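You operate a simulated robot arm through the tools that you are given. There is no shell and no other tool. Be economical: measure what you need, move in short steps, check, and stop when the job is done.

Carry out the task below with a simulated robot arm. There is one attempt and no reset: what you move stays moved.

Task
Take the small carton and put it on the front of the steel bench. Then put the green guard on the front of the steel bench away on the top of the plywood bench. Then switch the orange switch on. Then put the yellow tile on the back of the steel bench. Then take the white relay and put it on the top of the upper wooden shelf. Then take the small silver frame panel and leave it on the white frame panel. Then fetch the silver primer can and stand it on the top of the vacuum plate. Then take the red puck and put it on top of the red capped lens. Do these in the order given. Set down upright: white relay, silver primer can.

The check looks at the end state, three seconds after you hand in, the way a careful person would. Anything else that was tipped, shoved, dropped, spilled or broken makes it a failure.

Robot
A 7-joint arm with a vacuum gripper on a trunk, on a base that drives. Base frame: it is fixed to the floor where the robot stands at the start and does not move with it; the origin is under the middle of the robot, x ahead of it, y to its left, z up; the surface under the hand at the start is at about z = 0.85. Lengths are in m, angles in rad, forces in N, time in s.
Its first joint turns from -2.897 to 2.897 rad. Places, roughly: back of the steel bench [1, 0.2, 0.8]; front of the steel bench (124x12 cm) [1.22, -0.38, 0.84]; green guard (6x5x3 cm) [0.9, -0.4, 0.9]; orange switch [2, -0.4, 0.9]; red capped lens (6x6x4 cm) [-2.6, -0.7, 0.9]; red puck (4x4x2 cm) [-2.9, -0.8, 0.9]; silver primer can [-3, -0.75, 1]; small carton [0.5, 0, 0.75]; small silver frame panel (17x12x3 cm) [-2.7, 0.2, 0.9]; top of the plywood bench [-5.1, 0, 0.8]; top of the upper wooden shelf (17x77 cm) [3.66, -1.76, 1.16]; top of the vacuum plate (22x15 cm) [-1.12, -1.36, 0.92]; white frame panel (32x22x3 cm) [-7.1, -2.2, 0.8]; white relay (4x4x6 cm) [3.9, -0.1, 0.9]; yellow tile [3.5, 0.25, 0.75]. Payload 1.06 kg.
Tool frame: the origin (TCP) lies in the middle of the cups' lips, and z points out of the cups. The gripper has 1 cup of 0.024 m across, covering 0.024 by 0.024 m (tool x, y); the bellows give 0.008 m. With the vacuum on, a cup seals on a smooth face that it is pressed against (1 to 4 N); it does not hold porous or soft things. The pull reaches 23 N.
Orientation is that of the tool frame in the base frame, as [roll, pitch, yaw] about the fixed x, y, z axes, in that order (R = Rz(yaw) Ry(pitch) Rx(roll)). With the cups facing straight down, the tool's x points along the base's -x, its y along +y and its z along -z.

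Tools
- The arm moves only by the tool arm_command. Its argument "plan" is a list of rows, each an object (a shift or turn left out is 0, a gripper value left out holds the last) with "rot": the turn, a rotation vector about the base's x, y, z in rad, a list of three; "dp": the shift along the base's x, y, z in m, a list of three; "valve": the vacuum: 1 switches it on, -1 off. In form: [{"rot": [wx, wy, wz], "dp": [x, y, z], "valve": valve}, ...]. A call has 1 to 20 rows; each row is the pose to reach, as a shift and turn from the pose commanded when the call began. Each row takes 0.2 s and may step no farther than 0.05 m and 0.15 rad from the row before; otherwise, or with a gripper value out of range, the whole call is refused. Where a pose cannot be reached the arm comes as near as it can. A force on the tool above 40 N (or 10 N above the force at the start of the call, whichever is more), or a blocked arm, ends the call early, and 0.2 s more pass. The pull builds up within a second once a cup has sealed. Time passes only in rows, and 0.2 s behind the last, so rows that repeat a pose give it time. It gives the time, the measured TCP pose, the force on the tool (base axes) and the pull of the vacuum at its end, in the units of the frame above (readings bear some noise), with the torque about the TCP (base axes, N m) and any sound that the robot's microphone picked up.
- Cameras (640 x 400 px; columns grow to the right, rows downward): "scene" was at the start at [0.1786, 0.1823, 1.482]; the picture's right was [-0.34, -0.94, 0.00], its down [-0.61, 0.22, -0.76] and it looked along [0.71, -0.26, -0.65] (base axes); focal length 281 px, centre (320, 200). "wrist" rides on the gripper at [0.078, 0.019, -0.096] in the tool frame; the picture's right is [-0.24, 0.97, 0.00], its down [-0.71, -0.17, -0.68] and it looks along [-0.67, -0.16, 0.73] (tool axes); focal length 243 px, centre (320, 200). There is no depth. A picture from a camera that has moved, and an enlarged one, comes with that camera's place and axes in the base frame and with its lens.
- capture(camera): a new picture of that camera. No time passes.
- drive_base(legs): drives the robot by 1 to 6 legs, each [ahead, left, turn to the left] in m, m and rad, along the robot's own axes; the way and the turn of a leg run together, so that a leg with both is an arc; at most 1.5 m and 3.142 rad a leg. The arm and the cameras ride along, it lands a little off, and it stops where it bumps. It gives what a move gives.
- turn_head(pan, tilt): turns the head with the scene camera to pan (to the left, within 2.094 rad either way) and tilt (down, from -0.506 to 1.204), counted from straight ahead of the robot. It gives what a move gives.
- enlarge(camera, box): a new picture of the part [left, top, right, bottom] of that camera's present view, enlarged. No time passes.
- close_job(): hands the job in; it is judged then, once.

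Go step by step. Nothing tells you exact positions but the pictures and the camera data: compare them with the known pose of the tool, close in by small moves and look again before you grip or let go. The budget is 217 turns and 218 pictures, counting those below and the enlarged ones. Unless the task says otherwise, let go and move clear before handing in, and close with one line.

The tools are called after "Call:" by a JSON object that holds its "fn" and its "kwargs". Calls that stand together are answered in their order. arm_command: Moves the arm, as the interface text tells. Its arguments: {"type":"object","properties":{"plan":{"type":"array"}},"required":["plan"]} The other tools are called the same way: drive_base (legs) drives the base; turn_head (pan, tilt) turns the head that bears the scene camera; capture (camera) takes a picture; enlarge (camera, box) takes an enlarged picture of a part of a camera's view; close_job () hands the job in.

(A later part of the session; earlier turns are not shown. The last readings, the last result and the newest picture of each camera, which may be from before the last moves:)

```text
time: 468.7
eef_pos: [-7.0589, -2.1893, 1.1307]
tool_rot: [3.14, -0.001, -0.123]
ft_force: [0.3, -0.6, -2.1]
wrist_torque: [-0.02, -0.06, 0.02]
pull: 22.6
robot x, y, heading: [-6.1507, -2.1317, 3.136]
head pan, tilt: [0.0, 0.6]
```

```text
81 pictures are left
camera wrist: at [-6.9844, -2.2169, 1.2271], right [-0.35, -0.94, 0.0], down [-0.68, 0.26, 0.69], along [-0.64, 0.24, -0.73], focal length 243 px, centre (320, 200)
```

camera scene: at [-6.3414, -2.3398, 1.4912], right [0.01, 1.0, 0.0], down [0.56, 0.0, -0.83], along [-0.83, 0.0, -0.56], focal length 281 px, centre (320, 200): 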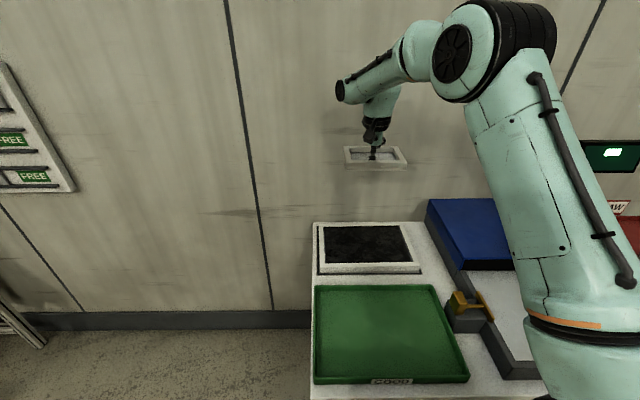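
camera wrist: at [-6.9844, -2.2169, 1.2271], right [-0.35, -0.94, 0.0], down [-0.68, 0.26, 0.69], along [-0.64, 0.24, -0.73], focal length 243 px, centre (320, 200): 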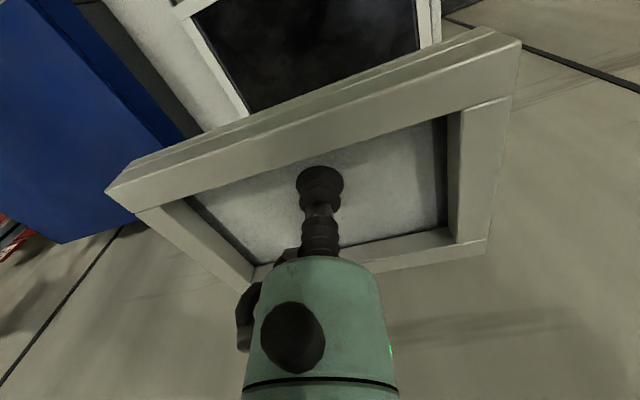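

Above the white frame; lowering to ~0.90 and checking.

Call:
{"fn": "arm_command", "kwargs": {"plan": [{"dp": [-0.006, 0.009, -0.04]}, {"dp": [-0.006, 0.009, -0.08]}, {"dp": [-0.006, 0.009, -0.12]}, {"dp": [-0.006, 0.009, -0.16]}, {"dp": [-0.006, 0.009, -0.2]}, {"dp": [-0.006, 0.009, -0.23]}, {"dp": [-0.006, 0.009, -0.23]}]}}

Call:
{"fn": "enlarge", "kwargs": {"camera": "scene", "box": [290, 150, 450, 290]}}

Call:
{"fn": "capture", "kwargs": {"camera": "wrist"}}

```text
time: 470.3
eef_pos: [-7.0681, -2.1812, 0.9006]
tool_rot: [3.139, 0.002, -0.12]
ft_force: [0.2, -0.2, -3.4]
wrist_torque: [-0.04, -0.04, -0.01]
pull: 23.3
robot x, y, heading: [-6.1513, -2.1323, 3.135]
head pan, tilt: [0.0, 0.6]
```

```text
2.86 times, centred on (370, 220) of scene
camera zoom: at [-6.3414, -2.3398, 1.4912], right [0.01, 1.0, 0.0], down [0.56, 0.0, -0.83], along [-0.83, 0.0, -0.56], focal length 803 px, centre (177, 143)
```

zoom: 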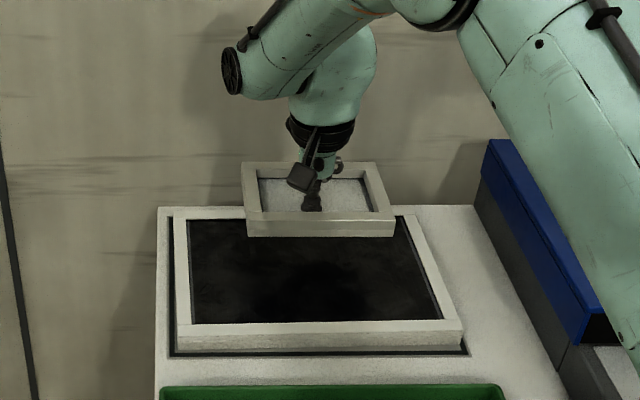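

```text
79 pictures are left
camera wrist: at [-6.993, -2.2086, 0.9963], right [-0.35, -0.94, 0.0], down [-0.68, 0.25, 0.69], along [-0.64, 0.24, -0.73], focal length 243 px, centre (320, 200)
```

wrist: 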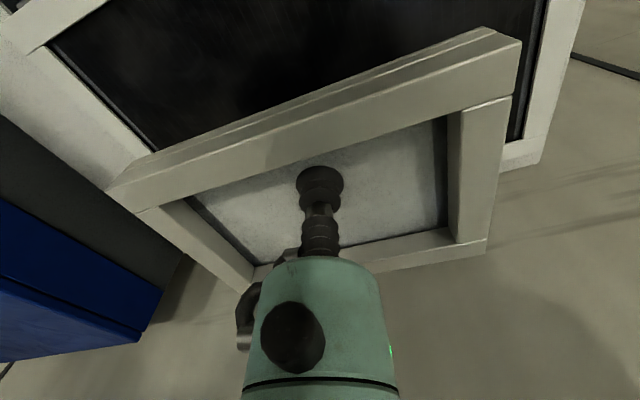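

The frame's centre resolves to (-7.068, -2.183), top z ≈ 0.82 – I'm right over it. Lowering to contact.

Call:
{"fn": "arm_command", "kwargs": {"plan": [{"dp": [0, 0, -0.02]}, {"dp": [0, 0, -0.035]}, {"dp": [0, 0, -0.045]}, {"dp": [0, 0, -0.05]}, {"dp": [0, 0, -0.054]}, {"dp": [0, 0, -0.058]}, {"dp": [0, 0, -0.058]}]}}

```text
time: 471.9
eef_pos: [-7.067, -2.1818, 0.8435]
tool_rot: [-3.141, 0.0, -0.118]
ft_force: [0.3, 0.2, -2.7]
wrist_torque: [-0.03, -0.01, 0.02]
pull: 22.9
robot x, y, heading: [-6.153, -2.1291, 3.133]
head pan, tilt: [0.0, 0.6]
```

Call:
{"fn": "arm_command", "kwargs": {"plan": [{"dp": [0, 0, -0.004]}, {"dp": [0, 0, -0.008]}, {"dp": [0, 0, -0.012]}, {"dp": [0, 0, -0.015]}, {"dp": [0, 0, -0.015]}]}}

Call:
{"fn": "enlarge", "kwargs": {"camera": "scene", "box": [290, 150, 450, 290]}}

```text
time: 473.1
eef_pos: [-7.0674, -2.1805, 0.8295]
tool_rot: [3.139, 0.002, -0.118]
ft_force: [-0.5, 0.1, -2.7]
wrist_torque: [-0.01, 0.0, 0.04]
pull: 22.7
robot x, y, heading: [-6.1515, -2.1331, 3.136]
head pan, tilt: [0.0, 0.6]
```

```text
2.86 times, centred on (370, 220) of scene
camera zoom: at [-6.3415, -2.3398, 1.4912], right [0.01, 1.0, 0.0], down [0.57, 0.0, -0.82], along [-0.82, 0.0, -0.57], focal length 803 px, centre (177, 143)
```

zoom: 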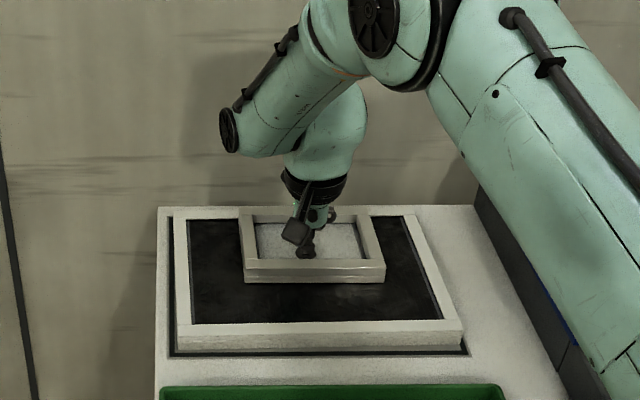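

Call:
{"fn": "arm_command", "kwargs": {"plan": [{"dp": [0, 0, -0.004]}, {"dp": [0, 0, -0.008]}, {"dp": [0, 0, -0.012]}, {"dp": [0, 0, -0.015]}, {"dp": [0, 0, -0.015]}]}}

```text
time: 474.1
eef_pos: [-7.0706, -2.1818, 0.8185]
tool_rot: [3.139, 0.008, -0.12]
ft_force: [-0.4, 0.4, 12.6]
wrist_torque: [0.05, -0.03, 0.0]
pull: 22.6
robot x, y, heading: [-6.1486, -2.1297, 3.142]
head pan, tilt: [0.0, 0.6]
stopped in row 5: the force on the tool passed its limit at 42 N (the readings are from after the stop); the commanded pose is now the measured one
```

Contact. Easing, releasing and rising.

Call:
{"fn": "arm_command", "kwargs": {"plan": [{"dp": [0, 0, 0.002], "valve": -1}, {"dp": [0, 0, 0.003]}, {"dp": [0, 0, 0.004]}, {"dp": [0, 0, 0.006]}, {"dp": [0, 0, 0.015]}, {"dp": [0, 0, 0.05]}, {"dp": [0, 0, 0.09]}, {"dp": [0, 0, 0.13]}, {"dp": [0.03, 0, 0.17]}, {"dp": [0.07, 0, 0.2]}, {"dp": [0.11, 0, 0.23]}, {"dp": [0.15, 0, 0.26]}, {"dp": [0.19, 0, 0.29]}, {"dp": [0.23, 0, 0.31]}, {"dp": [0.275, 0, 0.33]}, {"dp": [0.32, 0.01, 0.34]}, {"dp": [0.36, 0.02, 0.35]}, {"dp": [0.4, 0.03, 0.35]}]}}

Call:
{"fn": "capture", "kwargs": {"camera": "scene"}}

```text
time: 477.9
eef_pos: [-6.6696, -2.1523, 1.1656]
tool_rot: [3.141, 0.003, -0.12]
ft_force: [-0.1, 1.4, -0.4]
wrist_torque: [0.01, -0.02, -0.01]
pull: 0.1
robot x, y, heading: [-6.1502, -2.1358, 3.139]
head pan, tilt: [0.0, 0.6]
```

```text
77 pictures are left
camera scene: at [-6.342, -2.34, 1.4911], right [0.0, 1.0, 0.0], down [0.57, 0.0, -0.82], along [-0.82, 0.0, -0.57], focal length 281 px, centre (320, 200)
```

scene: 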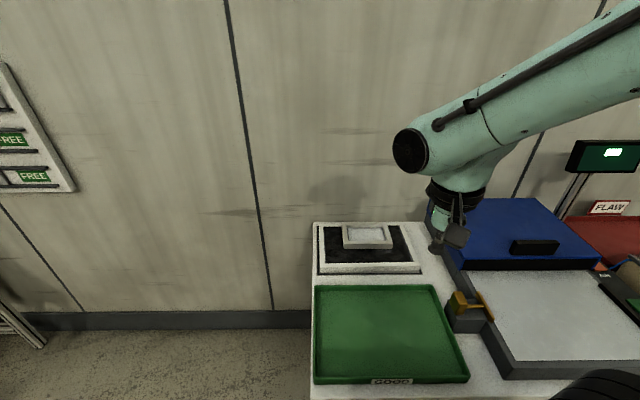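

The silver panel sits on the white frame. Next the primer can; I drive back east between the benches, turning to face +x.

Call:
{"fn": "drive_base", "kwargs": {"legs": [[-0.25, 0, 0], [0, -1.1, 0], [-0.1, 0, 0], [0, 0, 3.14]]}}

Call:
{"fn": "turn_head", "kwargs": {"pan": 0.0, "tilt": 0.4}}

Call:
{"fn": "capture", "kwargs": {"camera": "scene"}}

```text
time: 493.1
eef_pos: [-5.2792, -1.0141, 1.1656]
tool_rot: [3.138, 0.004, 2.981]
ft_force: [-0.3, -0.3, -0.6]
wrist_torque: [0.03, -0.03, -0.02]
pull: 0.2
robot x, y, heading: [-5.8005, -1.0138, -0.044]
head pan, tilt: [0.0, 0.6]
```

```text
time: 493.8
eef_pos: [-5.2801, -1.0141, 1.1664]
tool_rot: [3.141, 0.006, 2.978]
ft_force: [-0.4, 0.1, -0.1]
wrist_torque: [0.01, 0.02, 0.02]
pull: 0.1
robot x, y, heading: [-5.8017, -1.0111, -0.048]
head pan, tilt: [0.0, 0.4]
```

```text
76 pictures are left
camera scene: at [-5.5977, -0.8106, 1.5094], right [-0.05, -1.0, 0.0], down [-0.39, 0.02, -0.92], along [0.92, -0.04, -0.39], focal length 281 px, centre (320, 200)
```

scene: 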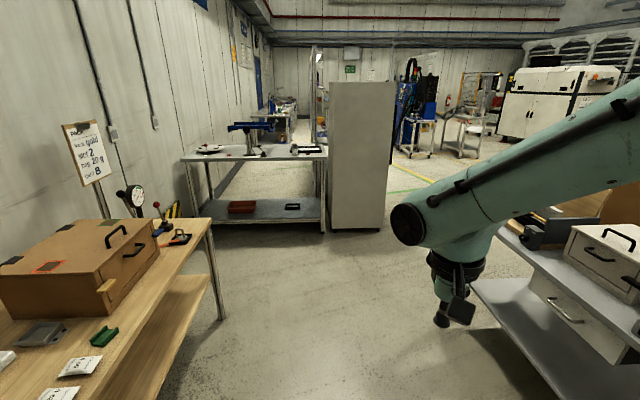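

Call:
{"fn": "drive_base", "kwargs": {"legs": [[1.5, 0.15, 0.04], [0.65, 0.05, 0]]}}

Call:
{"fn": "turn_head", "kwargs": {"pan": -0.1, "tilt": 0.55}}

Call:
{"fn": "capture", "kwargs": {"camera": "scene"}}

Call:
{"fn": "capture", "kwargs": {"camera": "wrist"}}

```text
refused: leg 1 is longer than a leg can be; nothing moved
```

```text
time: 494.5
eef_pos: [-5.2813, -1.0144, 1.1662]
tool_rot: [3.14, 0.006, 2.98]
ft_force: [-0.7, 0.2, -0.5]
wrist_torque: [0.0, 0.02, 0.0]
pull: 0.0
robot x, y, heading: [-5.8057, -1.0135, -0.046]
head pan, tilt: [-0.099, 0.55]
```

```text
75 pictures are left
camera scene: at [-5.6014, -0.8193, 1.4958], right [-0.15, -0.99, 0.0], down [-0.52, 0.08, -0.85], along [0.84, -0.12, -0.52], focal length 281 px, centre (320, 200)
```

scene: 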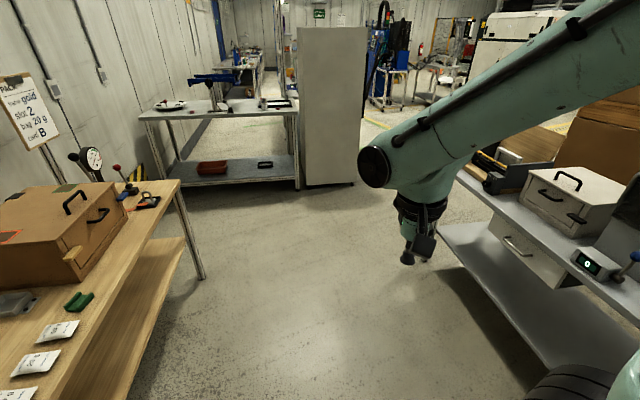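

```text
74 pictures are left
camera wrist: at [-5.3554, -0.9827, 1.2618], right [0.39, 0.92, 0.0], down [0.67, -0.28, 0.69], along [0.64, -0.27, -0.73], focal length 243 px, centre (320, 200)
```

wrist: 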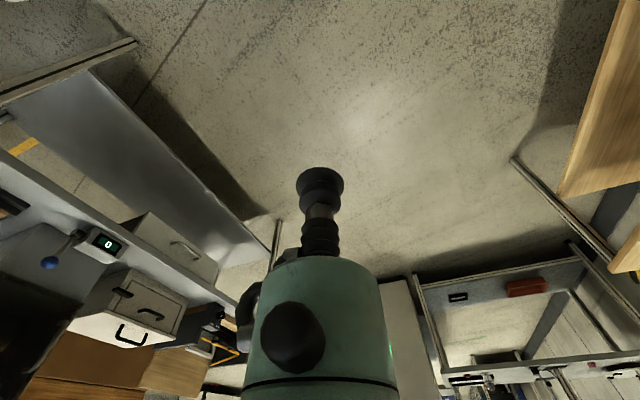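

Call:
{"fn": "drive_base", "kwargs": {"legs": [[1.4, 0.15, 0.045], [0.75, 0.1, 0]]}}

Call:
{"fn": "capture", "kwargs": {"camera": "scene"}}

Call:
{"fn": "capture", "kwargs": {"camera": "wrist"}}

```text
time: 505.4
eef_pos: [-3.0878, -0.6935, 1.1669]
tool_rot: [3.141, 0.005, 3.056]
ft_force: [0.0, 1.5, -0.1]
wrist_torque: [0.04, 0.01, 0.01]
pull: 0.1
robot x, y, heading: [-3.6059, -0.7304, 0.027]
head pan, tilt: [-0.099, 0.55]
```

```text
73 pictures are left
camera scene: at [-3.4228, -0.5233, 1.4957], right [-0.07, -1.0, 0.0], down [-0.52, 0.04, -0.85], along [0.85, -0.06, -0.52], focal length 281 px, centre (320, 200)
```

scene: 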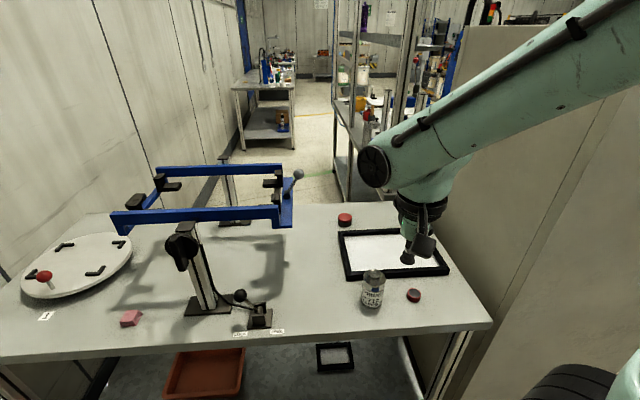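

```text
72 pictures are left
camera wrist: at [-3.1652, -0.6676, 1.2618], right [0.32, 0.95, 0.0], down [0.69, -0.23, 0.69], along [0.65, -0.22, -0.73], focal length 243 px, centre (320, 200)
```

wrist: 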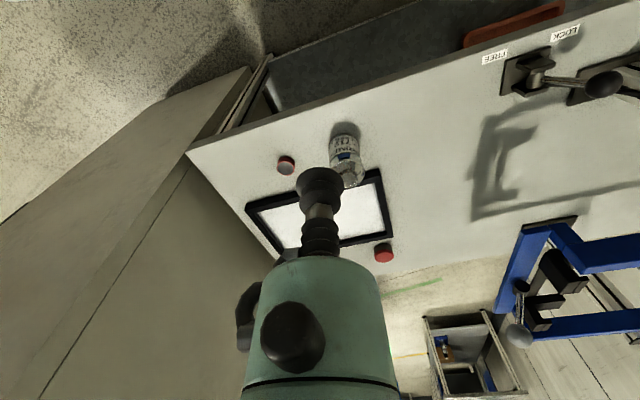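

I see the primer can near (-2.905, -0.70), the red-capped lens beyond the black frame, and the red puck to the right. I enlarge the can.

Call:
{"fn": "enlarge", "kwargs": {"camera": "scene", "box": [330, 200, 450, 320]}}

Call:
{"fn": "enlarge", "kwargs": {"camera": "wrist", "box": [250, 110, 410, 270]}}

```text
3.33 times, centred on (390, 260) of scene
camera zoom: at [-3.4228, -0.5233, 1.4957], right [-0.07, -1.0, 0.0], down [-0.52, 0.04, -0.85], along [0.85, -0.06, -0.52], focal length 936 px, centre (87, 0)
```

zoom: 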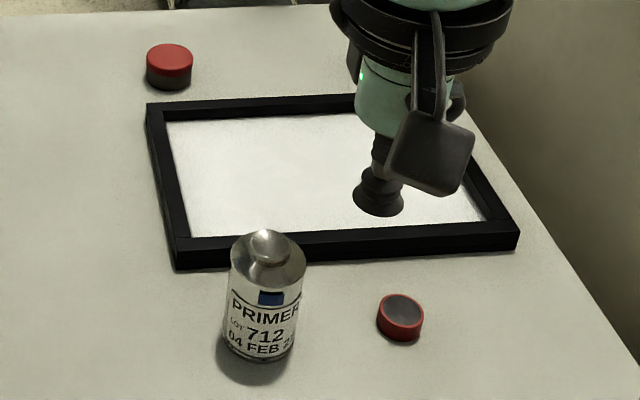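

```text
2.50 times, centred on (330, 190) of wrist
camera zoom: at [-3.1652, -0.6676, 1.2618], right [0.32, 0.95, 0.0], down [0.69, -0.23, 0.69], along [0.65, -0.22, -0.73], focal length 606 px, centre (295, 225)
```

zoom: 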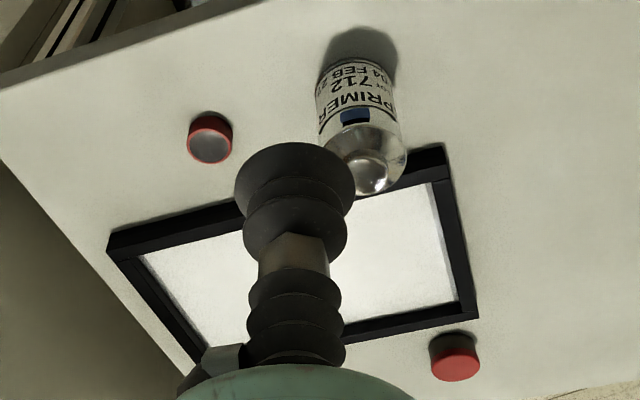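

The can has a small shiny cap on top, about 3 cm across. I move over it at z≈1.03 for a precise look.

Call:
{"fn": "arm_command", "kwargs": {"plan": [{"dp": [0.045, -0.003, 0]}, {"dp": [0.09, -0.006, 0]}, {"dp": [0.135, -0.009, 0]}, {"dp": [0.175, -0.009, -0.02]}, {"dp": [0.183, -0.009, -0.06]}, {"dp": [0.183, -0.009, -0.1]}, {"dp": [0.183, -0.009, -0.13]}, {"dp": [0.183, -0.009, -0.13]}]}}

Call:
{"fn": "enlarge", "kwargs": {"camera": "wrist", "box": [240, 60, 400, 220]}}

Call:
{"fn": "enlarge", "kwargs": {"camera": "scene", "box": [320, 220, 430, 330]}}

```text
time: 507.2
eef_pos: [-2.9041, -0.7029, 1.0357]
tool_rot: [3.14, 0.005, 3.056]
ft_force: [0.4, 0.1, -0.4]
wrist_torque: [-0.03, 0.03, -0.01]
pull: 0.2
robot x, y, heading: [-3.6082, -0.7288, 0.033]
head pan, tilt: [-0.099, 0.55]
```

```text
2.50 times, centred on (320, 140) of wrist
camera zoom: at [-2.9813, -0.6759, 1.1318], right [0.32, 0.95, 0.0], down [0.69, -0.23, 0.69], along [0.65, -0.22, -0.72], focal length 606 px, centre (320, 350)
```

zoom: 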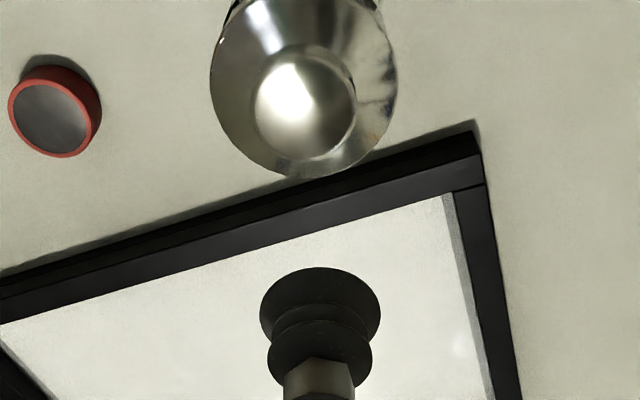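

```text
3.64 times, centred on (375, 275) of scene
camera zoom: at [-3.4229, -0.5233, 1.4957], right [-0.07, -1.0, 0.0], down [-0.52, 0.04, -0.85], along [0.85, -0.06, -0.52], focal length 1022 px, centre (120, -73)
```

zoom: 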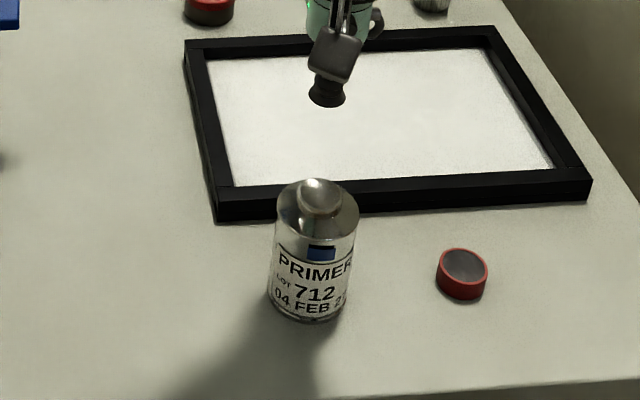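

Cap centre estimated at (-2.914, -0.704). I step down to z≈0.975 and re-check.

Call:
{"fn": "arm_command", "kwargs": {"plan": [{"dp": [-0.01, -0.001, -0.02]}, {"dp": [-0.01, -0.001, -0.045]}, {"dp": [-0.01, -0.001, -0.06]}, {"dp": [-0.01, -0.001, -0.06]}]}}

Call:
{"fn": "enlarge", "kwargs": {"camera": "wrist", "box": [240, 80, 400, 220]}}

Call:
{"fn": "enlarge", "kwargs": {"camera": "scene", "box": [340, 230, 410, 300]}}

```text
time: 508.2
eef_pos: [-2.9131, -0.7009, 0.9756]
tool_rot: [3.141, 0.006, 3.056]
ft_force: [-0.6, 0.2, 0.6]
wrist_torque: [-0.01, -0.01, -0.04]
pull: 0.1
robot x, y, heading: [-3.6029, -0.7306, 0.026]
head pan, tilt: [-0.099, 0.55]
```

```text
2.86 times, centred on (320, 150) of wrist
camera zoom: at [-2.9906, -0.6756, 1.0713], right [0.32, 0.95, 0.0], down [0.69, -0.23, 0.69], along [0.65, -0.22, -0.73], focal length 693 px, centre (320, 343)
```

zoom: 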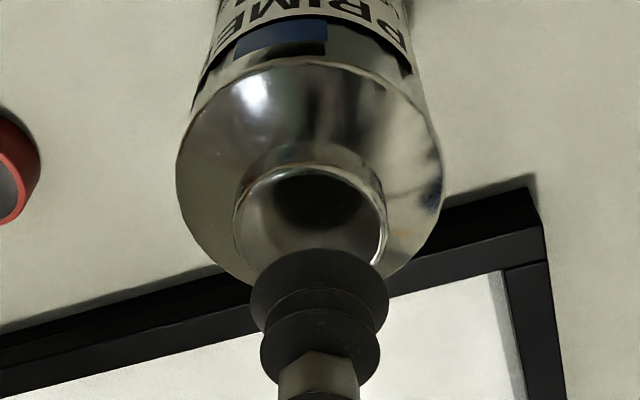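

```text
5.71 times, centred on (375, 265) of scene
camera zoom: at [-3.4229, -0.5232, 1.4957], right [-0.07, -1.0, 0.0], down [-0.52, 0.04, -0.85], along [0.85, -0.06, -0.52], focal length 1606 px, centre (6, -171)
```

zoom: 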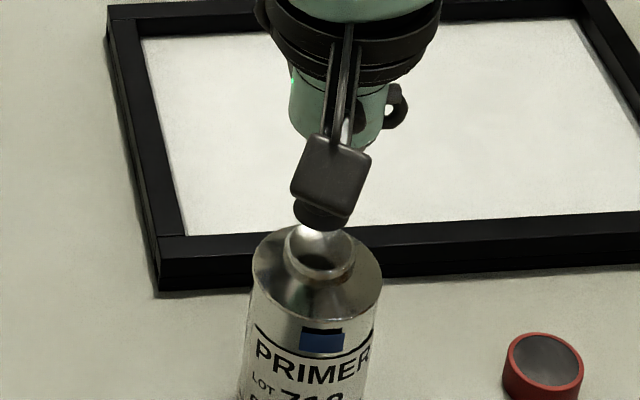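

Two heights agree: cap top z≈0.947 at (-2.915, -0.7035). Gentle descent with vacuum.

Call:
{"fn": "arm_command", "kwargs": {"plan": [{"dp": [-0.0015, -0.002, -0.01], "valve": 1}, {"dp": [-0.0015, -0.002, -0.02]}, {"dp": [-0.0015, -0.002, -0.025]}, {"dp": [-0.0015, -0.002, -0.029]}, {"dp": [-0.0015, -0.002, -0.032]}, {"dp": [-0.0015, -0.002, -0.034]}, {"dp": [-0.0015, -0.002, -0.034]}, {"dp": [-0.0015, -0.002, -0.034]}]}}

```text
time: 509.5
eef_pos: [-2.9131, -0.7047, 0.9464]
tool_rot: [3.138, 0.012, 3.054]
ft_force: [-5.8, -2.0, 19.5]
wrist_torque: [-0.03, 0.01, 0.0]
pull: 22.6
robot x, y, heading: [-3.6085, -0.7303, 0.032]
head pan, tilt: [-0.099, 0.55]
stopped in row 6: the force on the tool passed its limit at 45 N (the readings are from after the stop); the commanded pose is now the measured one
```

Sealed on the cap. Lifting slowly and retracting.

Call:
{"fn": "arm_command", "kwargs": {"plan": [{"dp": [0, 0, 0.008]}, {"dp": [0, 0, 0.02]}, {"dp": [0, 0, 0.04]}, {"dp": [0, 0, 0.065]}, {"dp": [0, 0, 0.095]}, {"dp": [0, 0, 0.125]}, {"dp": [-0.015, 0, 0.155]}, {"dp": [-0.035, 0, 0.185]}, {"dp": [-0.06, 0, 0.215]}, {"dp": [-0.085, 0, 0.24]}, {"dp": [-0.115, 0, 0.26]}, {"dp": [-0.145, 0, 0.27]}, {"dp": [-0.17, 0, 0.275]}, {"dp": [-0.18, 0, 0.275]}, {"dp": [-0.18, 0, 0.275]}]}}

Call:
{"fn": "capture", "kwargs": {"camera": "scene"}}

```text
time: 512.7
eef_pos: [-3.0927, -0.7061, 1.2211]
tool_rot: [3.139, 0.008, 3.054]
ft_force: [-0.2, 0.3, -3.1]
wrist_torque: [0.02, 0.06, -0.03]
pull: 23.2
robot x, y, heading: [-3.6019, -0.7293, 0.027]
head pan, tilt: [-0.099, 0.55]
```

```text
65 pictures are left
camera scene: at [-3.4227, -0.5233, 1.4957], right [-0.07, -1.0, 0.0], down [-0.52, 0.04, -0.85], along [0.85, -0.06, -0.52], focal length 281 px, centre (320, 200)
```

scene: 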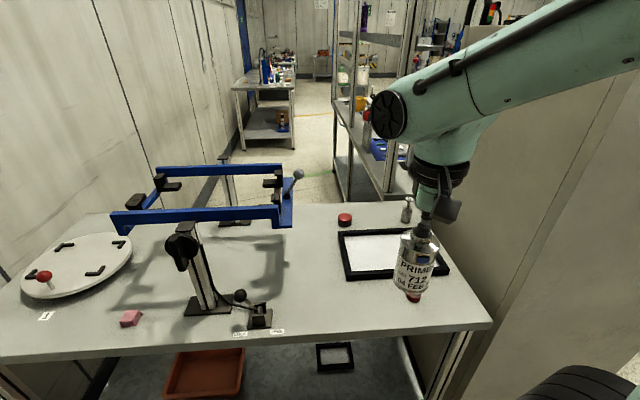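

Can held well. Driving out past the cabinet and along the bonding table's south side.

Call:
{"fn": "drive_base", "kwargs": {"legs": [[-0.03, 0, -1.6], [1.45, 0, 0], [0, 0, 1.57], [1.3, 0, 0], [1.1, 0, 0]]}}

Call:
{"fn": "turn_head", "kwargs": {"pan": 0.9, "tilt": 0.5}}

Call:
{"fn": "capture", "kwargs": {"camera": "scene"}}

```text
time: 538.9
eef_pos: [-0.784, -2.2609, 1.2232]
tool_rot: [3.138, 0.009, 2.977]
ft_force: [-0.9, -0.1, -2.4]
wrist_torque: [-0.01, 0.01, -0.03]
pull: 23.0
robot x, y, heading: [-1.2963, -2.247, -0.051]
head pan, tilt: [-0.099, 0.55]
```

```text
time: 540.2
eef_pos: [-0.7827, -2.2599, 1.2239]
tool_rot: [3.139, 0.008, 2.976]
ft_force: [-0.7, -0.2, -2.6]
wrist_torque: [0.01, -0.03, 0.0]
pull: 23.3
robot x, y, heading: [-1.2961, -2.2468, -0.05]
head pan, tilt: [0.901, 0.499]
```

```text
64 pictures are left
camera scene: at [-1.127, -1.9718, 1.5003], right [0.75, -0.66, 0.0], down [-0.32, -0.36, -0.88], along [0.58, 0.66, -0.48], focal length 281 px, centre (320, 200)
```

scene: 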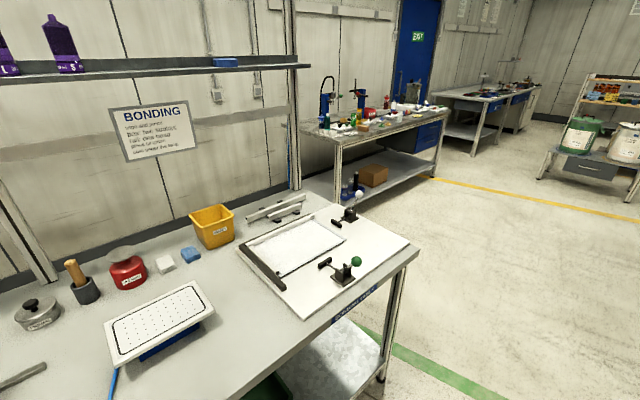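

The vacuum plate (perforated white plate) is at about (-1.116, -1.374). Turning to face the table.

Call:
{"fn": "drive_base", "kwargs": {"legs": [[0, 0, 1.62], [0.08, -0.16, 0]]}}

Call:
{"fn": "turn_head", "kwargs": {"pan": -0.2, "tilt": 0.75}}

Call:
{"fn": "capture", "kwargs": {"camera": "scene"}}

Call:
{"fn": "capture", "kwargs": {"camera": "wrist"}}

```text
time: 545.6
eef_pos: [-1.1382, -1.6562, 1.222]
tool_rot: [3.139, 0.01, -1.703]
ft_force: [-0.4, -0.5, -3.0]
wrist_torque: [-0.02, -0.01, -0.03]
pull: 22.7
robot x, y, heading: [-1.1344, -2.1709, 1.553]
head pan, tilt: [0.901, 0.499]
```

```text
time: 546.9
eef_pos: [-1.1371, -1.6563, 1.2219]
tool_rot: [3.138, 0.007, -1.702]
ft_force: [-0.1, -0.3, -2.9]
wrist_torque: [0.01, -0.02, 0.0]
pull: 23.0
robot x, y, heading: [-1.1356, -2.1692, 1.557]
head pan, tilt: [-0.201, 0.75]
```

```text
63 pictures are left
camera scene: at [-1.3271, -1.9836, 1.4783], right [0.98, -0.21, 0.0], down [-0.15, -0.67, -0.73], along [0.16, 0.71, -0.68], focal length 281 px, centre (320, 200)
```

scene: 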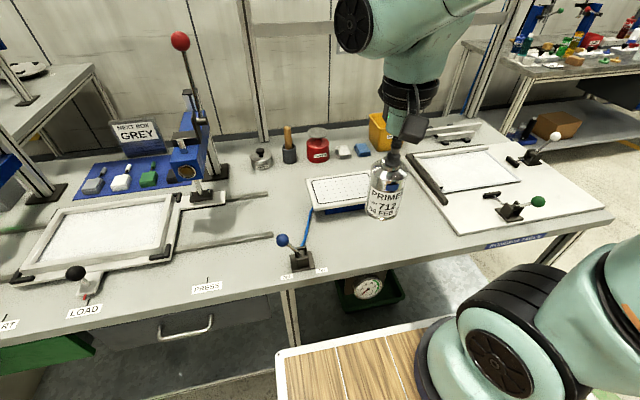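

```text
62 pictures are left
camera wrist: at [-1.1673, -1.7315, 1.3175], right [-0.93, 0.36, 0.01], down [0.26, 0.67, 0.69], along [0.24, 0.65, -0.72], focal length 243 px, centre (320, 200)
```

wrist: 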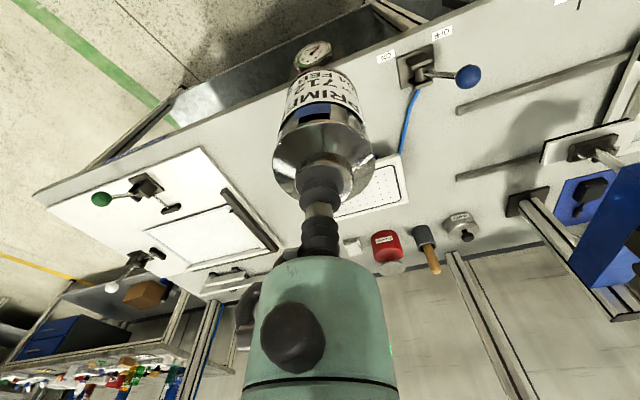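

Moving the can over the plate centre and down to a few cm above it.

Call:
{"fn": "arm_command", "kwargs": {"plan": [{"dp": [0.003, 0.035, 0]}, {"dp": [0.006, 0.075, 0]}, {"dp": [0.009, 0.115, 0]}, {"dp": [0.012, 0.155, 0]}, {"dp": [0.015, 0.195, 0]}, {"dp": [0.018, 0.235, -0.01]}, {"dp": [0.019, 0.265, -0.03]}, {"dp": [0.019, 0.284, -0.06]}, {"dp": [0.019, 0.286, -0.095]}, {"dp": [0.019, 0.286, -0.13]}, {"dp": [0.019, 0.286, -0.155]}, {"dp": [0.019, 0.286, -0.155]}]}}

Call:
{"fn": "enlarge", "kwargs": {"camera": "scene", "box": [280, 130, 420, 240]}}

Call:
{"fn": "capture", "kwargs": {"camera": "wrist"}}

```text
time: 549.5
eef_pos: [-1.1174, -1.3739, 1.065]
tool_rot: [3.138, 0.007, -1.702]
ft_force: [-0.3, 0.5, -2.7]
wrist_torque: [-0.02, 0.02, 0.0]
pull: 23.3
robot x, y, heading: [-1.1355, -2.1675, 1.555]
head pan, tilt: [-0.201, 0.75]
```

```text
3.64 times, centred on (350, 185) of scene
camera zoom: at [-1.3271, -1.9837, 1.4783], right [0.98, -0.22, 0.0], down [-0.15, -0.67, -0.73], along [0.16, 0.71, -0.68], focal length 1022 px, centre (211, 254)
```

zoom: 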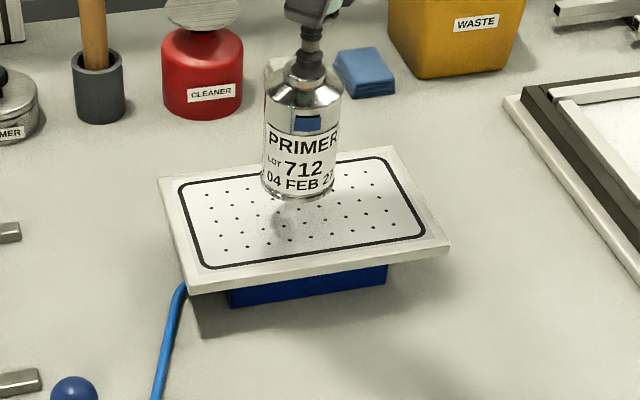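

```text
60 pictures are left
camera wrist: at [-1.1475, -1.449, 1.1606], right [-0.93, 0.36, 0.01], down [0.26, 0.67, 0.69], along [0.24, 0.65, -0.72], focal length 243 px, centre (320, 200)
```

wrist: 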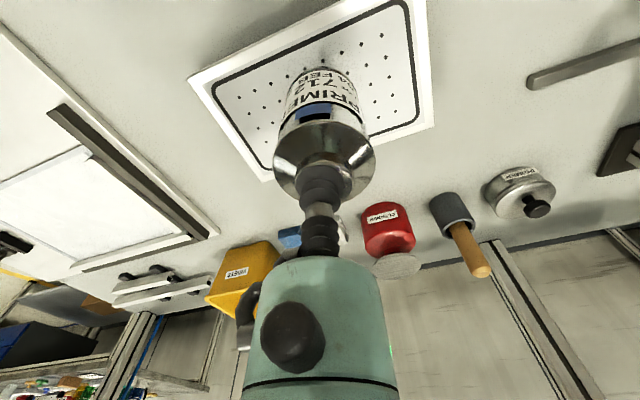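

Centre is at (-1.112, -1.365); adjusting slightly and lowering to contact.

Call:
{"fn": "arm_command", "kwargs": {"plan": [{"dp": [0.004, 0.007, -0.01]}, {"dp": [0.005, 0.008, -0.022]}, {"dp": [0.005, 0.008, -0.032]}, {"dp": [0.005, 0.008, -0.038]}, {"dp": [0.005, 0.008, -0.042]}, {"dp": [0.005, 0.008, -0.046]}, {"dp": [0.005, 0.008, -0.046]}]}}

Call:
{"fn": "enlarge", "kwargs": {"camera": "scene", "box": [280, 130, 420, 240]}}

```text
time: 551.1
eef_pos: [-1.112, -1.3626, 1.0208]
tool_rot: [3.138, 0.01, -1.701]
ft_force: [0.9, 0.5, -1.8]
wrist_torque: [0.03, 0.0, 0.05]
pull: 22.9
robot x, y, heading: [-1.1353, -2.1702, 1.555]
head pan, tilt: [-0.201, 0.75]
```

```text
3.64 times, centred on (350, 185) of scene
camera zoom: at [-1.3271, -1.9836, 1.4783], right [0.98, -0.22, 0.0], down [-0.15, -0.67, -0.73], along [0.16, 0.71, -0.68], focal length 1022 px, centre (211, 254)
```

zoom: 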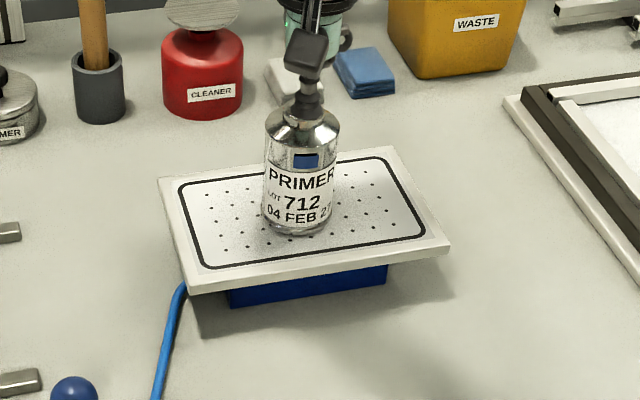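

Call:
{"fn": "arm_command", "kwargs": {"plan": [{"dp": [0, 0, -0.002]}, {"dp": [0, 0, -0.004]}, {"dp": [0, 0, -0.006]}, {"dp": [0, 0, -0.006]}]}}

```text
time: 552.1
eef_pos: [-1.1119, -1.3629, 1.0176]
tool_rot: [3.138, 0.011, -1.7]
ft_force: [-3.2, -2.9, 13.2]
wrist_torque: [0.01, 0.01, -0.02]
pull: 22.7
robot x, y, heading: [-1.132, -2.1703, 1.552]
head pan, tilt: [-0.201, 0.75]
```

Contact. Easing, releasing, then rising straight up.

Call:
{"fn": "arm_command", "kwargs": {"plan": [{"dp": [0, 0, 0.002]}, {"dp": [0, 0, 0.002], "valve": -1}, {"dp": [0, 0, 0.002]}, {"dp": [0, 0, 0.003]}, {"dp": [0, 0, 0.004]}, {"dp": [0, 0, 0.006]}, {"dp": [0, 0, 0.012]}, {"dp": [0, 0, 0.03]}, {"dp": [0, 0, 0.06]}, {"dp": [0, 0, 0.1]}, {"dp": [0, -0.02, 0.14]}, {"dp": [-0.005, -0.06, 0.16]}, {"dp": [-0.01, -0.1, 0.17]}, {"dp": [-0.015, -0.145, 0.17]}, {"dp": [-0.02, -0.19, 0.17]}, {"dp": [-0.02, -0.235, 0.17]}, {"dp": [-0.02, -0.28, 0.17]}, {"dp": [-0.02, -0.295, 0.17]}]}}

Call:
{"fn": "capture", "kwargs": {"camera": "scene"}}

```text
time: 555.9
eef_pos: [-1.1322, -1.6568, 1.1883]
tool_rot: [3.138, 0.01, -1.702]
ft_force: [-0.4, -0.3, 0.7]
wrist_torque: [-0.02, 0.0, -0.02]
pull: 0.1
robot x, y, heading: [-1.1364, -2.1681, 1.557]
head pan, tilt: [-0.201, 0.75]
```

```text
58 pictures are left
camera scene: at [-1.3271, -1.9834, 1.4783], right [0.98, -0.21, 0.0], down [-0.15, -0.67, -0.73], along [0.16, 0.71, -0.68], focal length 281 px, centre (320, 200)
```

scene: 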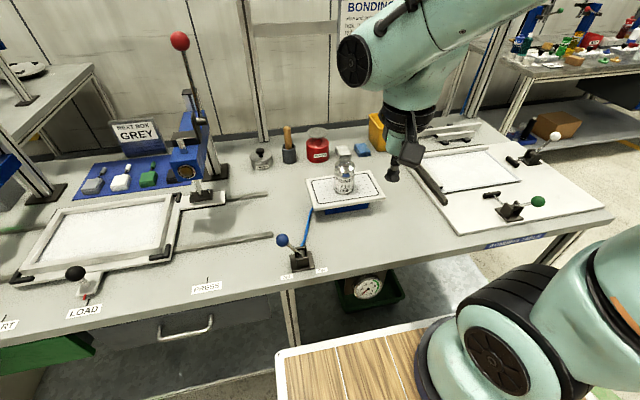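

The can stands upright on the vacuum plate. Returning to the west bench for the red puck.

Call:
{"fn": "drive_base", "kwargs": {"legs": [[-0.08, 0, 0], [0, 0, 1.58], [1.4, 0, 0], [0.9, 0, 0], [0, 0, -1.57], [0.6, 0.15, 0]]}}

```text
time: 578.6
eef_pos: [-3.5279, -1.005, 1.1899]
tool_rot: [3.139, 0.009, -1.761]
ft_force: [-0.1, 0.6, -0.3]
wrist_torque: [0.0, -0.01, 0.01]
pull: 0.1
robot x, y, heading: [-3.5587, -1.5183, 1.49]
head pan, tilt: [-0.201, 0.75]
```

Call:
{"fn": "drive_base", "kwargs": {"legs": [[0.78, 0.03, 0], [0, 0, -1.48], [0.03, 0, 0]]}}

Call:
{"fn": "turn_head", "kwargs": {"pan": -0.2, "tilt": 0.65}}

Call:
{"fn": "capture", "kwargs": {"camera": "scene"}}

```text
time: 586.9
eef_pos: [-2.9936, -0.7287, 1.1886]
tool_rot: [3.138, 0.009, 3.043]
ft_force: [-0.4, -0.9, 0.2]
wrist_torque: [0.0, -0.01, 0.02]
pull: 0.1
robot x, y, heading: [-3.5079, -0.7438, 0.018]
head pan, tilt: [-0.201, 0.75]
```

```text
time: 587.5
eef_pos: [-2.9939, -0.7292, 1.1884]
tool_rot: [3.138, 0.008, 3.044]
ft_force: [0.6, 0.4, 0.8]
wrist_torque: [-0.01, -0.01, -0.02]
pull: 0.1
robot x, y, heading: [-3.5063, -0.743, 0.017]
head pan, tilt: [-0.201, 0.649]
```

```text
57 pictures are left
camera scene: at [-3.3263, -0.5461, 1.4869], right [-0.18, -0.98, 0.0], down [-0.59, 0.11, -0.8], along [0.78, -0.15, -0.6], focal length 281 px, centre (320, 200)
```

scene: 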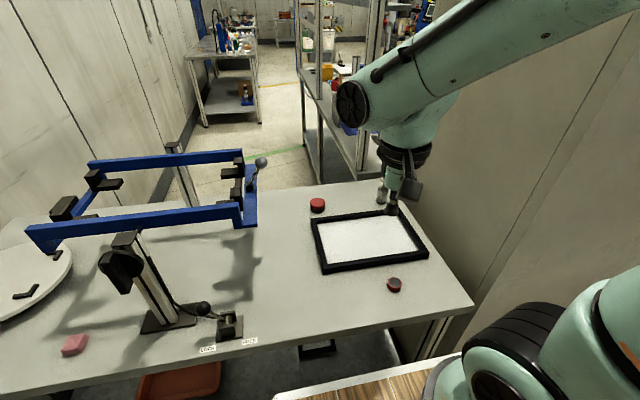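

Moving over the puck near (-2.915, -0.82) for a look.

Call:
{"fn": "arm_command", "kwargs": {"plan": [{"dp": [0.03, -0.03, 0]}, {"dp": [0.06, -0.065, 0]}, {"dp": [0.079, -0.091, -0.02]}, {"dp": [0.079, -0.091, -0.065]}, {"dp": [0.079, -0.091, -0.11]}, {"dp": [0.079, -0.091, -0.155]}, {"dp": [0.079, -0.091, -0.19]}, {"dp": [0.079, -0.091, -0.19]}]}}

Call:
{"fn": "enlarge", "kwargs": {"camera": "wrist", "box": [240, 40, 400, 220]}}

Call:
{"fn": "enlarge", "kwargs": {"camera": "scene", "box": [340, 240, 440, 320]}}

```text
time: 589.4
eef_pos: [-2.9155, -0.822, 0.9981]
tool_rot: [3.138, 0.008, 3.043]
ft_force: [0.0, -0.6, -0.7]
wrist_torque: [0.02, 0.0, 0.03]
pull: 0.0
robot x, y, heading: [-3.5097, -0.7424, 0.018]
head pan, tilt: [-0.201, 0.649]
```

```text
2.22 times, centred on (320, 130) of wrist
camera zoom: at [-2.9917, -0.7959, 1.0936], right [0.33, 0.94, 0.01], down [0.68, -0.24, 0.69], along [0.65, -0.22, -0.72], focal length 539 px, centre (320, 356)
```

zoom: 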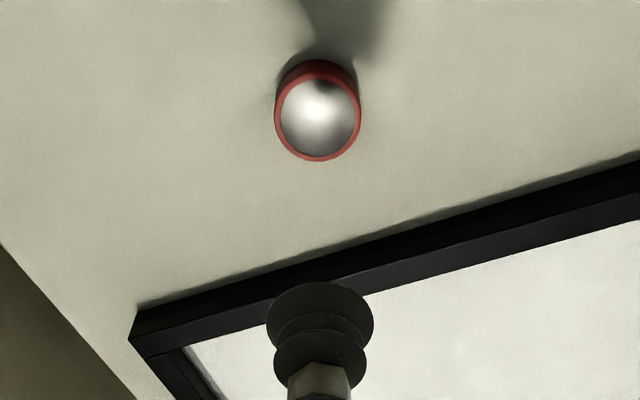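

```text
5.00 times, centred on (390, 280) of scene
camera zoom: at [-3.3264, -0.5461, 1.4869], right [-0.18, -0.98, 0.0], down [-0.59, 0.11, -0.8], along [0.78, -0.15, -0.6], focal length 1405 px, centre (-30, -200)
```

zoom: 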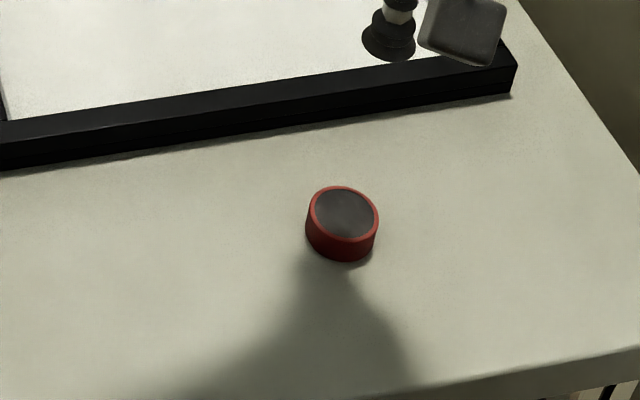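

The puck is directly below; descending with vacuum.

Call:
{"fn": "arm_command", "kwargs": {"plan": [{"dp": [-0.001, 0, -0.04]}, {"dp": [-0.001, 0, -0.08]}, {"dp": [-0.001, 0, -0.105]}, {"dp": [-0.001, 0, -0.115], "valve": 1}, {"dp": [-0.001, 0, -0.12]}, {"dp": [-0.001, 0, -0.124]}, {"dp": [-0.001, 0, -0.127]}, {"dp": [-0.001, 0, -0.13]}, {"dp": [-0.001, 0, -0.13]}]}}

```text
time: 591.4
eef_pos: [-2.9157, -0.8192, 0.8674]
tool_rot: [3.138, 0.01, 3.045]
ft_force: [0.5, 0.0, 0.2]
wrist_torque: [0.02, 0.0, 0.0]
pull: 22.7
robot x, y, heading: [-3.5067, -0.7437, 0.013]
head pan, tilt: [-0.201, 0.649]
```

Sealed. Lifting and moving toward the lens near (-2.544, -0.682).

Call:
{"fn": "arm_command", "kwargs": {"plan": [{"dp": [0, 0, 0.01]}, {"dp": [0, 0, 0.03]}, {"dp": [0, 0, 0.06]}, {"dp": [0, 0, 0.1]}, {"dp": [0.01, 0.01, 0.135]}, {"dp": [0.04, 0.025, 0.15]}, {"dp": [0.075, 0.04, 0.15]}, {"dp": [0.11, 0.055, 0.15]}, {"dp": [0.145, 0.07, 0.15]}, {"dp": [0.18, 0.085, 0.15]}, {"dp": [0.215, 0.1, 0.15]}, {"dp": [0.25, 0.115, 0.15]}, {"dp": [0.285, 0.125, 0.15]}, {"dp": [0.32, 0.132, 0.15]}, {"dp": [0.35, 0.135, 0.15]}, {"dp": [0.37, 0.137, 0.15]}, {"dp": [0.37, 0.137, 0.15]}]}}

Call:
{"fn": "capture", "kwargs": {"camera": "wrist"}}

Call:
{"fn": "enlarge", "kwargs": {"camera": "scene", "box": [270, 150, 390, 240]}}

```text
time: 595.0
eef_pos: [-2.5454, -0.6854, 1.0183]
tool_rot: [3.139, 0.01, 3.044]
ft_force: [0.7, 0.2, -1.0]
wrist_torque: [-0.01, 0.01, -0.02]
pull: 23.2
robot x, y, heading: [-3.5069, -0.742, 0.019]
head pan, tilt: [-0.201, 0.649]
```

```text
54 pictures are left
camera wrist: at [-2.6238, -0.6578, 1.1144], right [0.33, 0.94, 0.01], down [0.68, -0.24, 0.69], along [0.65, -0.22, -0.72], focal length 243 px, centre (320, 200)
```

wrist: 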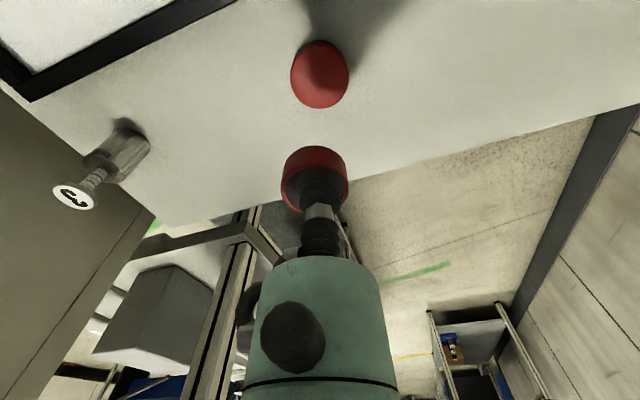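

```text
4.44 times, centred on (330, 195) of scene
camera zoom: at [-3.3263, -0.5461, 1.4869], right [-0.18, -0.98, 0.0], down [-0.59, 0.11, -0.8], along [0.78, -0.15, -0.6], focal length 1249 px, centre (276, 222)
```

zoom: 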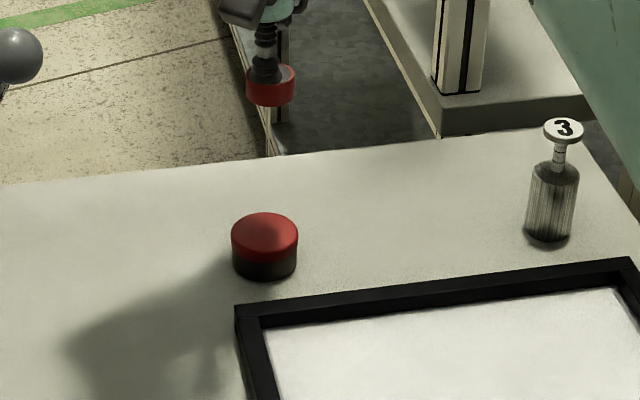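

Call:
{"fn": "enlarge", "kwargs": {"camera": "wrist", "box": [260, 20, 400, 220]}}

```text
2.00 times, centred on (330, 120) of wrist
camera zoom: at [-2.6238, -0.6578, 1.1144], right [0.33, 0.94, 0.01], down [0.68, -0.24, 0.69], along [0.65, -0.22, -0.72], focal length 485 px, centre (300, 360)
```

zoom: 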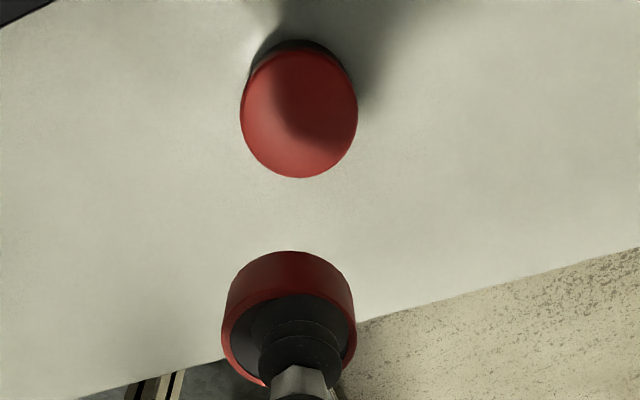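

Lens cap centre is at about (-2.560, -0.682), top z ≈ 0.888. Aligning the puck and descending near.

Call:
{"fn": "arm_command", "kwargs": {"plan": [{"dp": [-0.0135, 0.0065, -0.01]}, {"dp": [-0.0135, 0.0065, -0.04]}, {"dp": [-0.0135, 0.0065, -0.07]}, {"dp": [-0.0135, 0.0065, -0.085]}, {"dp": [-0.0135, 0.0065, -0.085]}]}}

Call:
{"fn": "enlarge", "kwargs": {"camera": "wrist", "box": [260, 60, 400, 220]}}

Call:
{"fn": "enlarge", "kwargs": {"camera": "scene", "box": [290, 170, 370, 230]}}

```text
time: 596.1
eef_pos: [-2.557, -0.675, 0.9333]
tool_rot: [3.139, 0.009, 3.045]
ft_force: [0.4, -0.2, -0.3]
wrist_torque: [-0.04, -0.02, -0.03]
pull: 22.3
robot x, y, heading: [-3.5066, -0.7434, 0.014]
head pan, tilt: [-0.201, 0.649]
```

```text
2.50 times, centred on (330, 140) of wrist
camera zoom: at [-2.635, -0.6485, 1.0282], right [0.33, 0.94, 0.01], down [0.68, -0.24, 0.69], along [0.65, -0.22, -0.72], focal length 606 px, centre (295, 350)
```

zoom: 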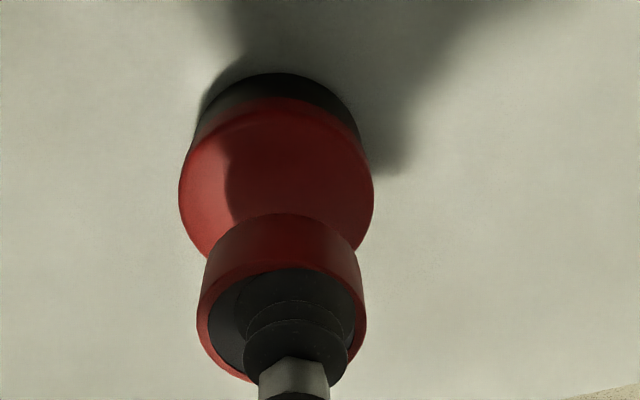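

```text
6.67 times, centred on (330, 200) of scene
camera zoom: at [-3.3263, -0.5461, 1.4869], right [-0.18, -0.98, 0.0], down [-0.59, 0.11, -0.8], along [0.78, -0.15, -0.6], focal length 1873 px, centre (253, 200)
```

zoom: 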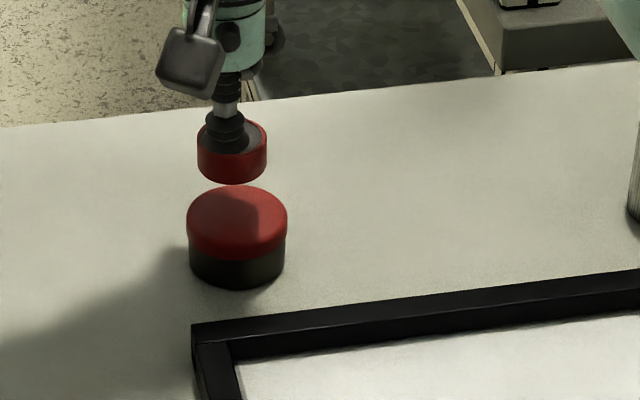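

Small correction and lowering onto the lens cap.

Call:
{"fn": "arm_command", "kwargs": {"plan": [{"dp": [-0.005, -0.002, -0.01]}, {"dp": [-0.005, -0.002, -0.018]}, {"dp": [-0.005, -0.002, -0.022]}, {"dp": [-0.005, -0.002, -0.025]}, {"dp": [-0.005, -0.002, -0.025]}]}}

Call:
{"fn": "enlarge", "kwargs": {"camera": "scene", "box": [290, 170, 370, 230]}}

Call:
{"fn": "enlarge", "kwargs": {"camera": "wrist", "box": [260, 60, 400, 220]}}

```text
time: 597.4
eef_pos: [-2.564, -0.6776, 0.909]
tool_rot: [3.138, 0.009, 3.045]
ft_force: [0.0, -0.8, -1.2]
wrist_torque: [0.01, 0.01, 0.01]
pull: 22.7
robot x, y, heading: [-3.5094, -0.7422, 0.018]
head pan, tilt: [-0.201, 0.649]
```

```text
6.67 times, centred on (330, 200) of scene
camera zoom: at [-3.3262, -0.5461, 1.4869], right [-0.18, -0.98, 0.0], down [-0.59, 0.11, -0.8], along [0.78, -0.15, -0.6], focal length 1873 px, centre (253, 200)
```

zoom: 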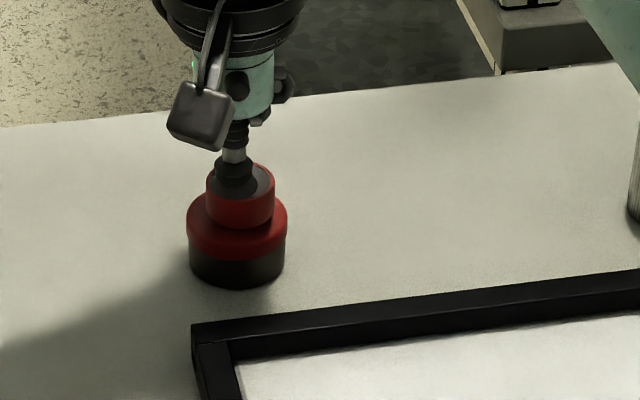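

```text
2.50 times, centred on (330, 140) of wrist
camera zoom: at [-2.6409, -0.6518, 1.0037], right [0.33, 0.94, 0.01], down [0.68, -0.24, 0.69], along [0.65, -0.22, -0.72], focal length 606 px, centre (295, 350)
```

zoom: 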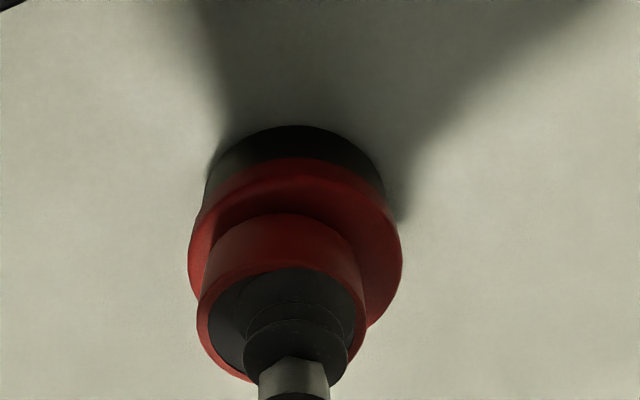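

Nearly touching; I shift the puck about 5 mm toward -x to centre it, then lower to contact.

Call:
{"fn": "arm_command", "kwargs": {"plan": [{"dp": [-0.005, 0.002, 0.001]}, {"dp": [-0.005, 0.002, -0.001]}, {"dp": [-0.005, 0.002, -0.003]}, {"dp": [-0.005, 0.002, -0.005]}, {"dp": [-0.005, 0.002, -0.005]}]}}

Call:
{"fn": "enlarge", "kwargs": {"camera": "scene", "box": [290, 170, 370, 230]}}

```text
time: 598.5
eef_pos: [-2.5698, -0.6769, 0.906]
tool_rot: [3.138, 0.009, 3.044]
ft_force: [-0.1, 0.2, -0.1]
wrist_torque: [0.03, -0.01, 0.04]
pull: 23.2
robot x, y, heading: [-3.5057, -0.737, 0.016]
head pan, tilt: [-0.201, 0.649]
```

```text
6.67 times, centred on (330, 200) of scene
camera zoom: at [-3.3262, -0.5461, 1.4869], right [-0.18, -0.98, 0.0], down [-0.59, 0.11, -0.8], along [0.78, -0.15, -0.6], focal length 1873 px, centre (253, 200)
```

zoom: 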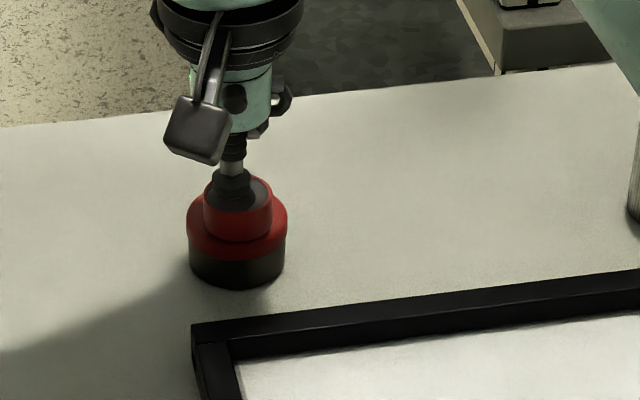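

Call:
{"fn": "arm_command", "kwargs": {"plan": [{"dp": [0.001, 0, -0.002]}, {"dp": [0.001, 0, -0.004]}, {"dp": [0.001, 0, -0.006]}, {"dp": [0.001, 0, -0.006]}]}}

```text
time: 599.5
eef_pos: [-2.5683, -0.6769, 0.8994]
tool_rot: [3.137, 0.012, 3.044]
ft_force: [3.2, 2.8, 16.7]
wrist_torque: [-0.01, -0.02, -0.02]
pull: 22.8
robot x, y, heading: [-3.5093, -0.7404, 0.022]
head pan, tilt: [-0.201, 0.649]
```

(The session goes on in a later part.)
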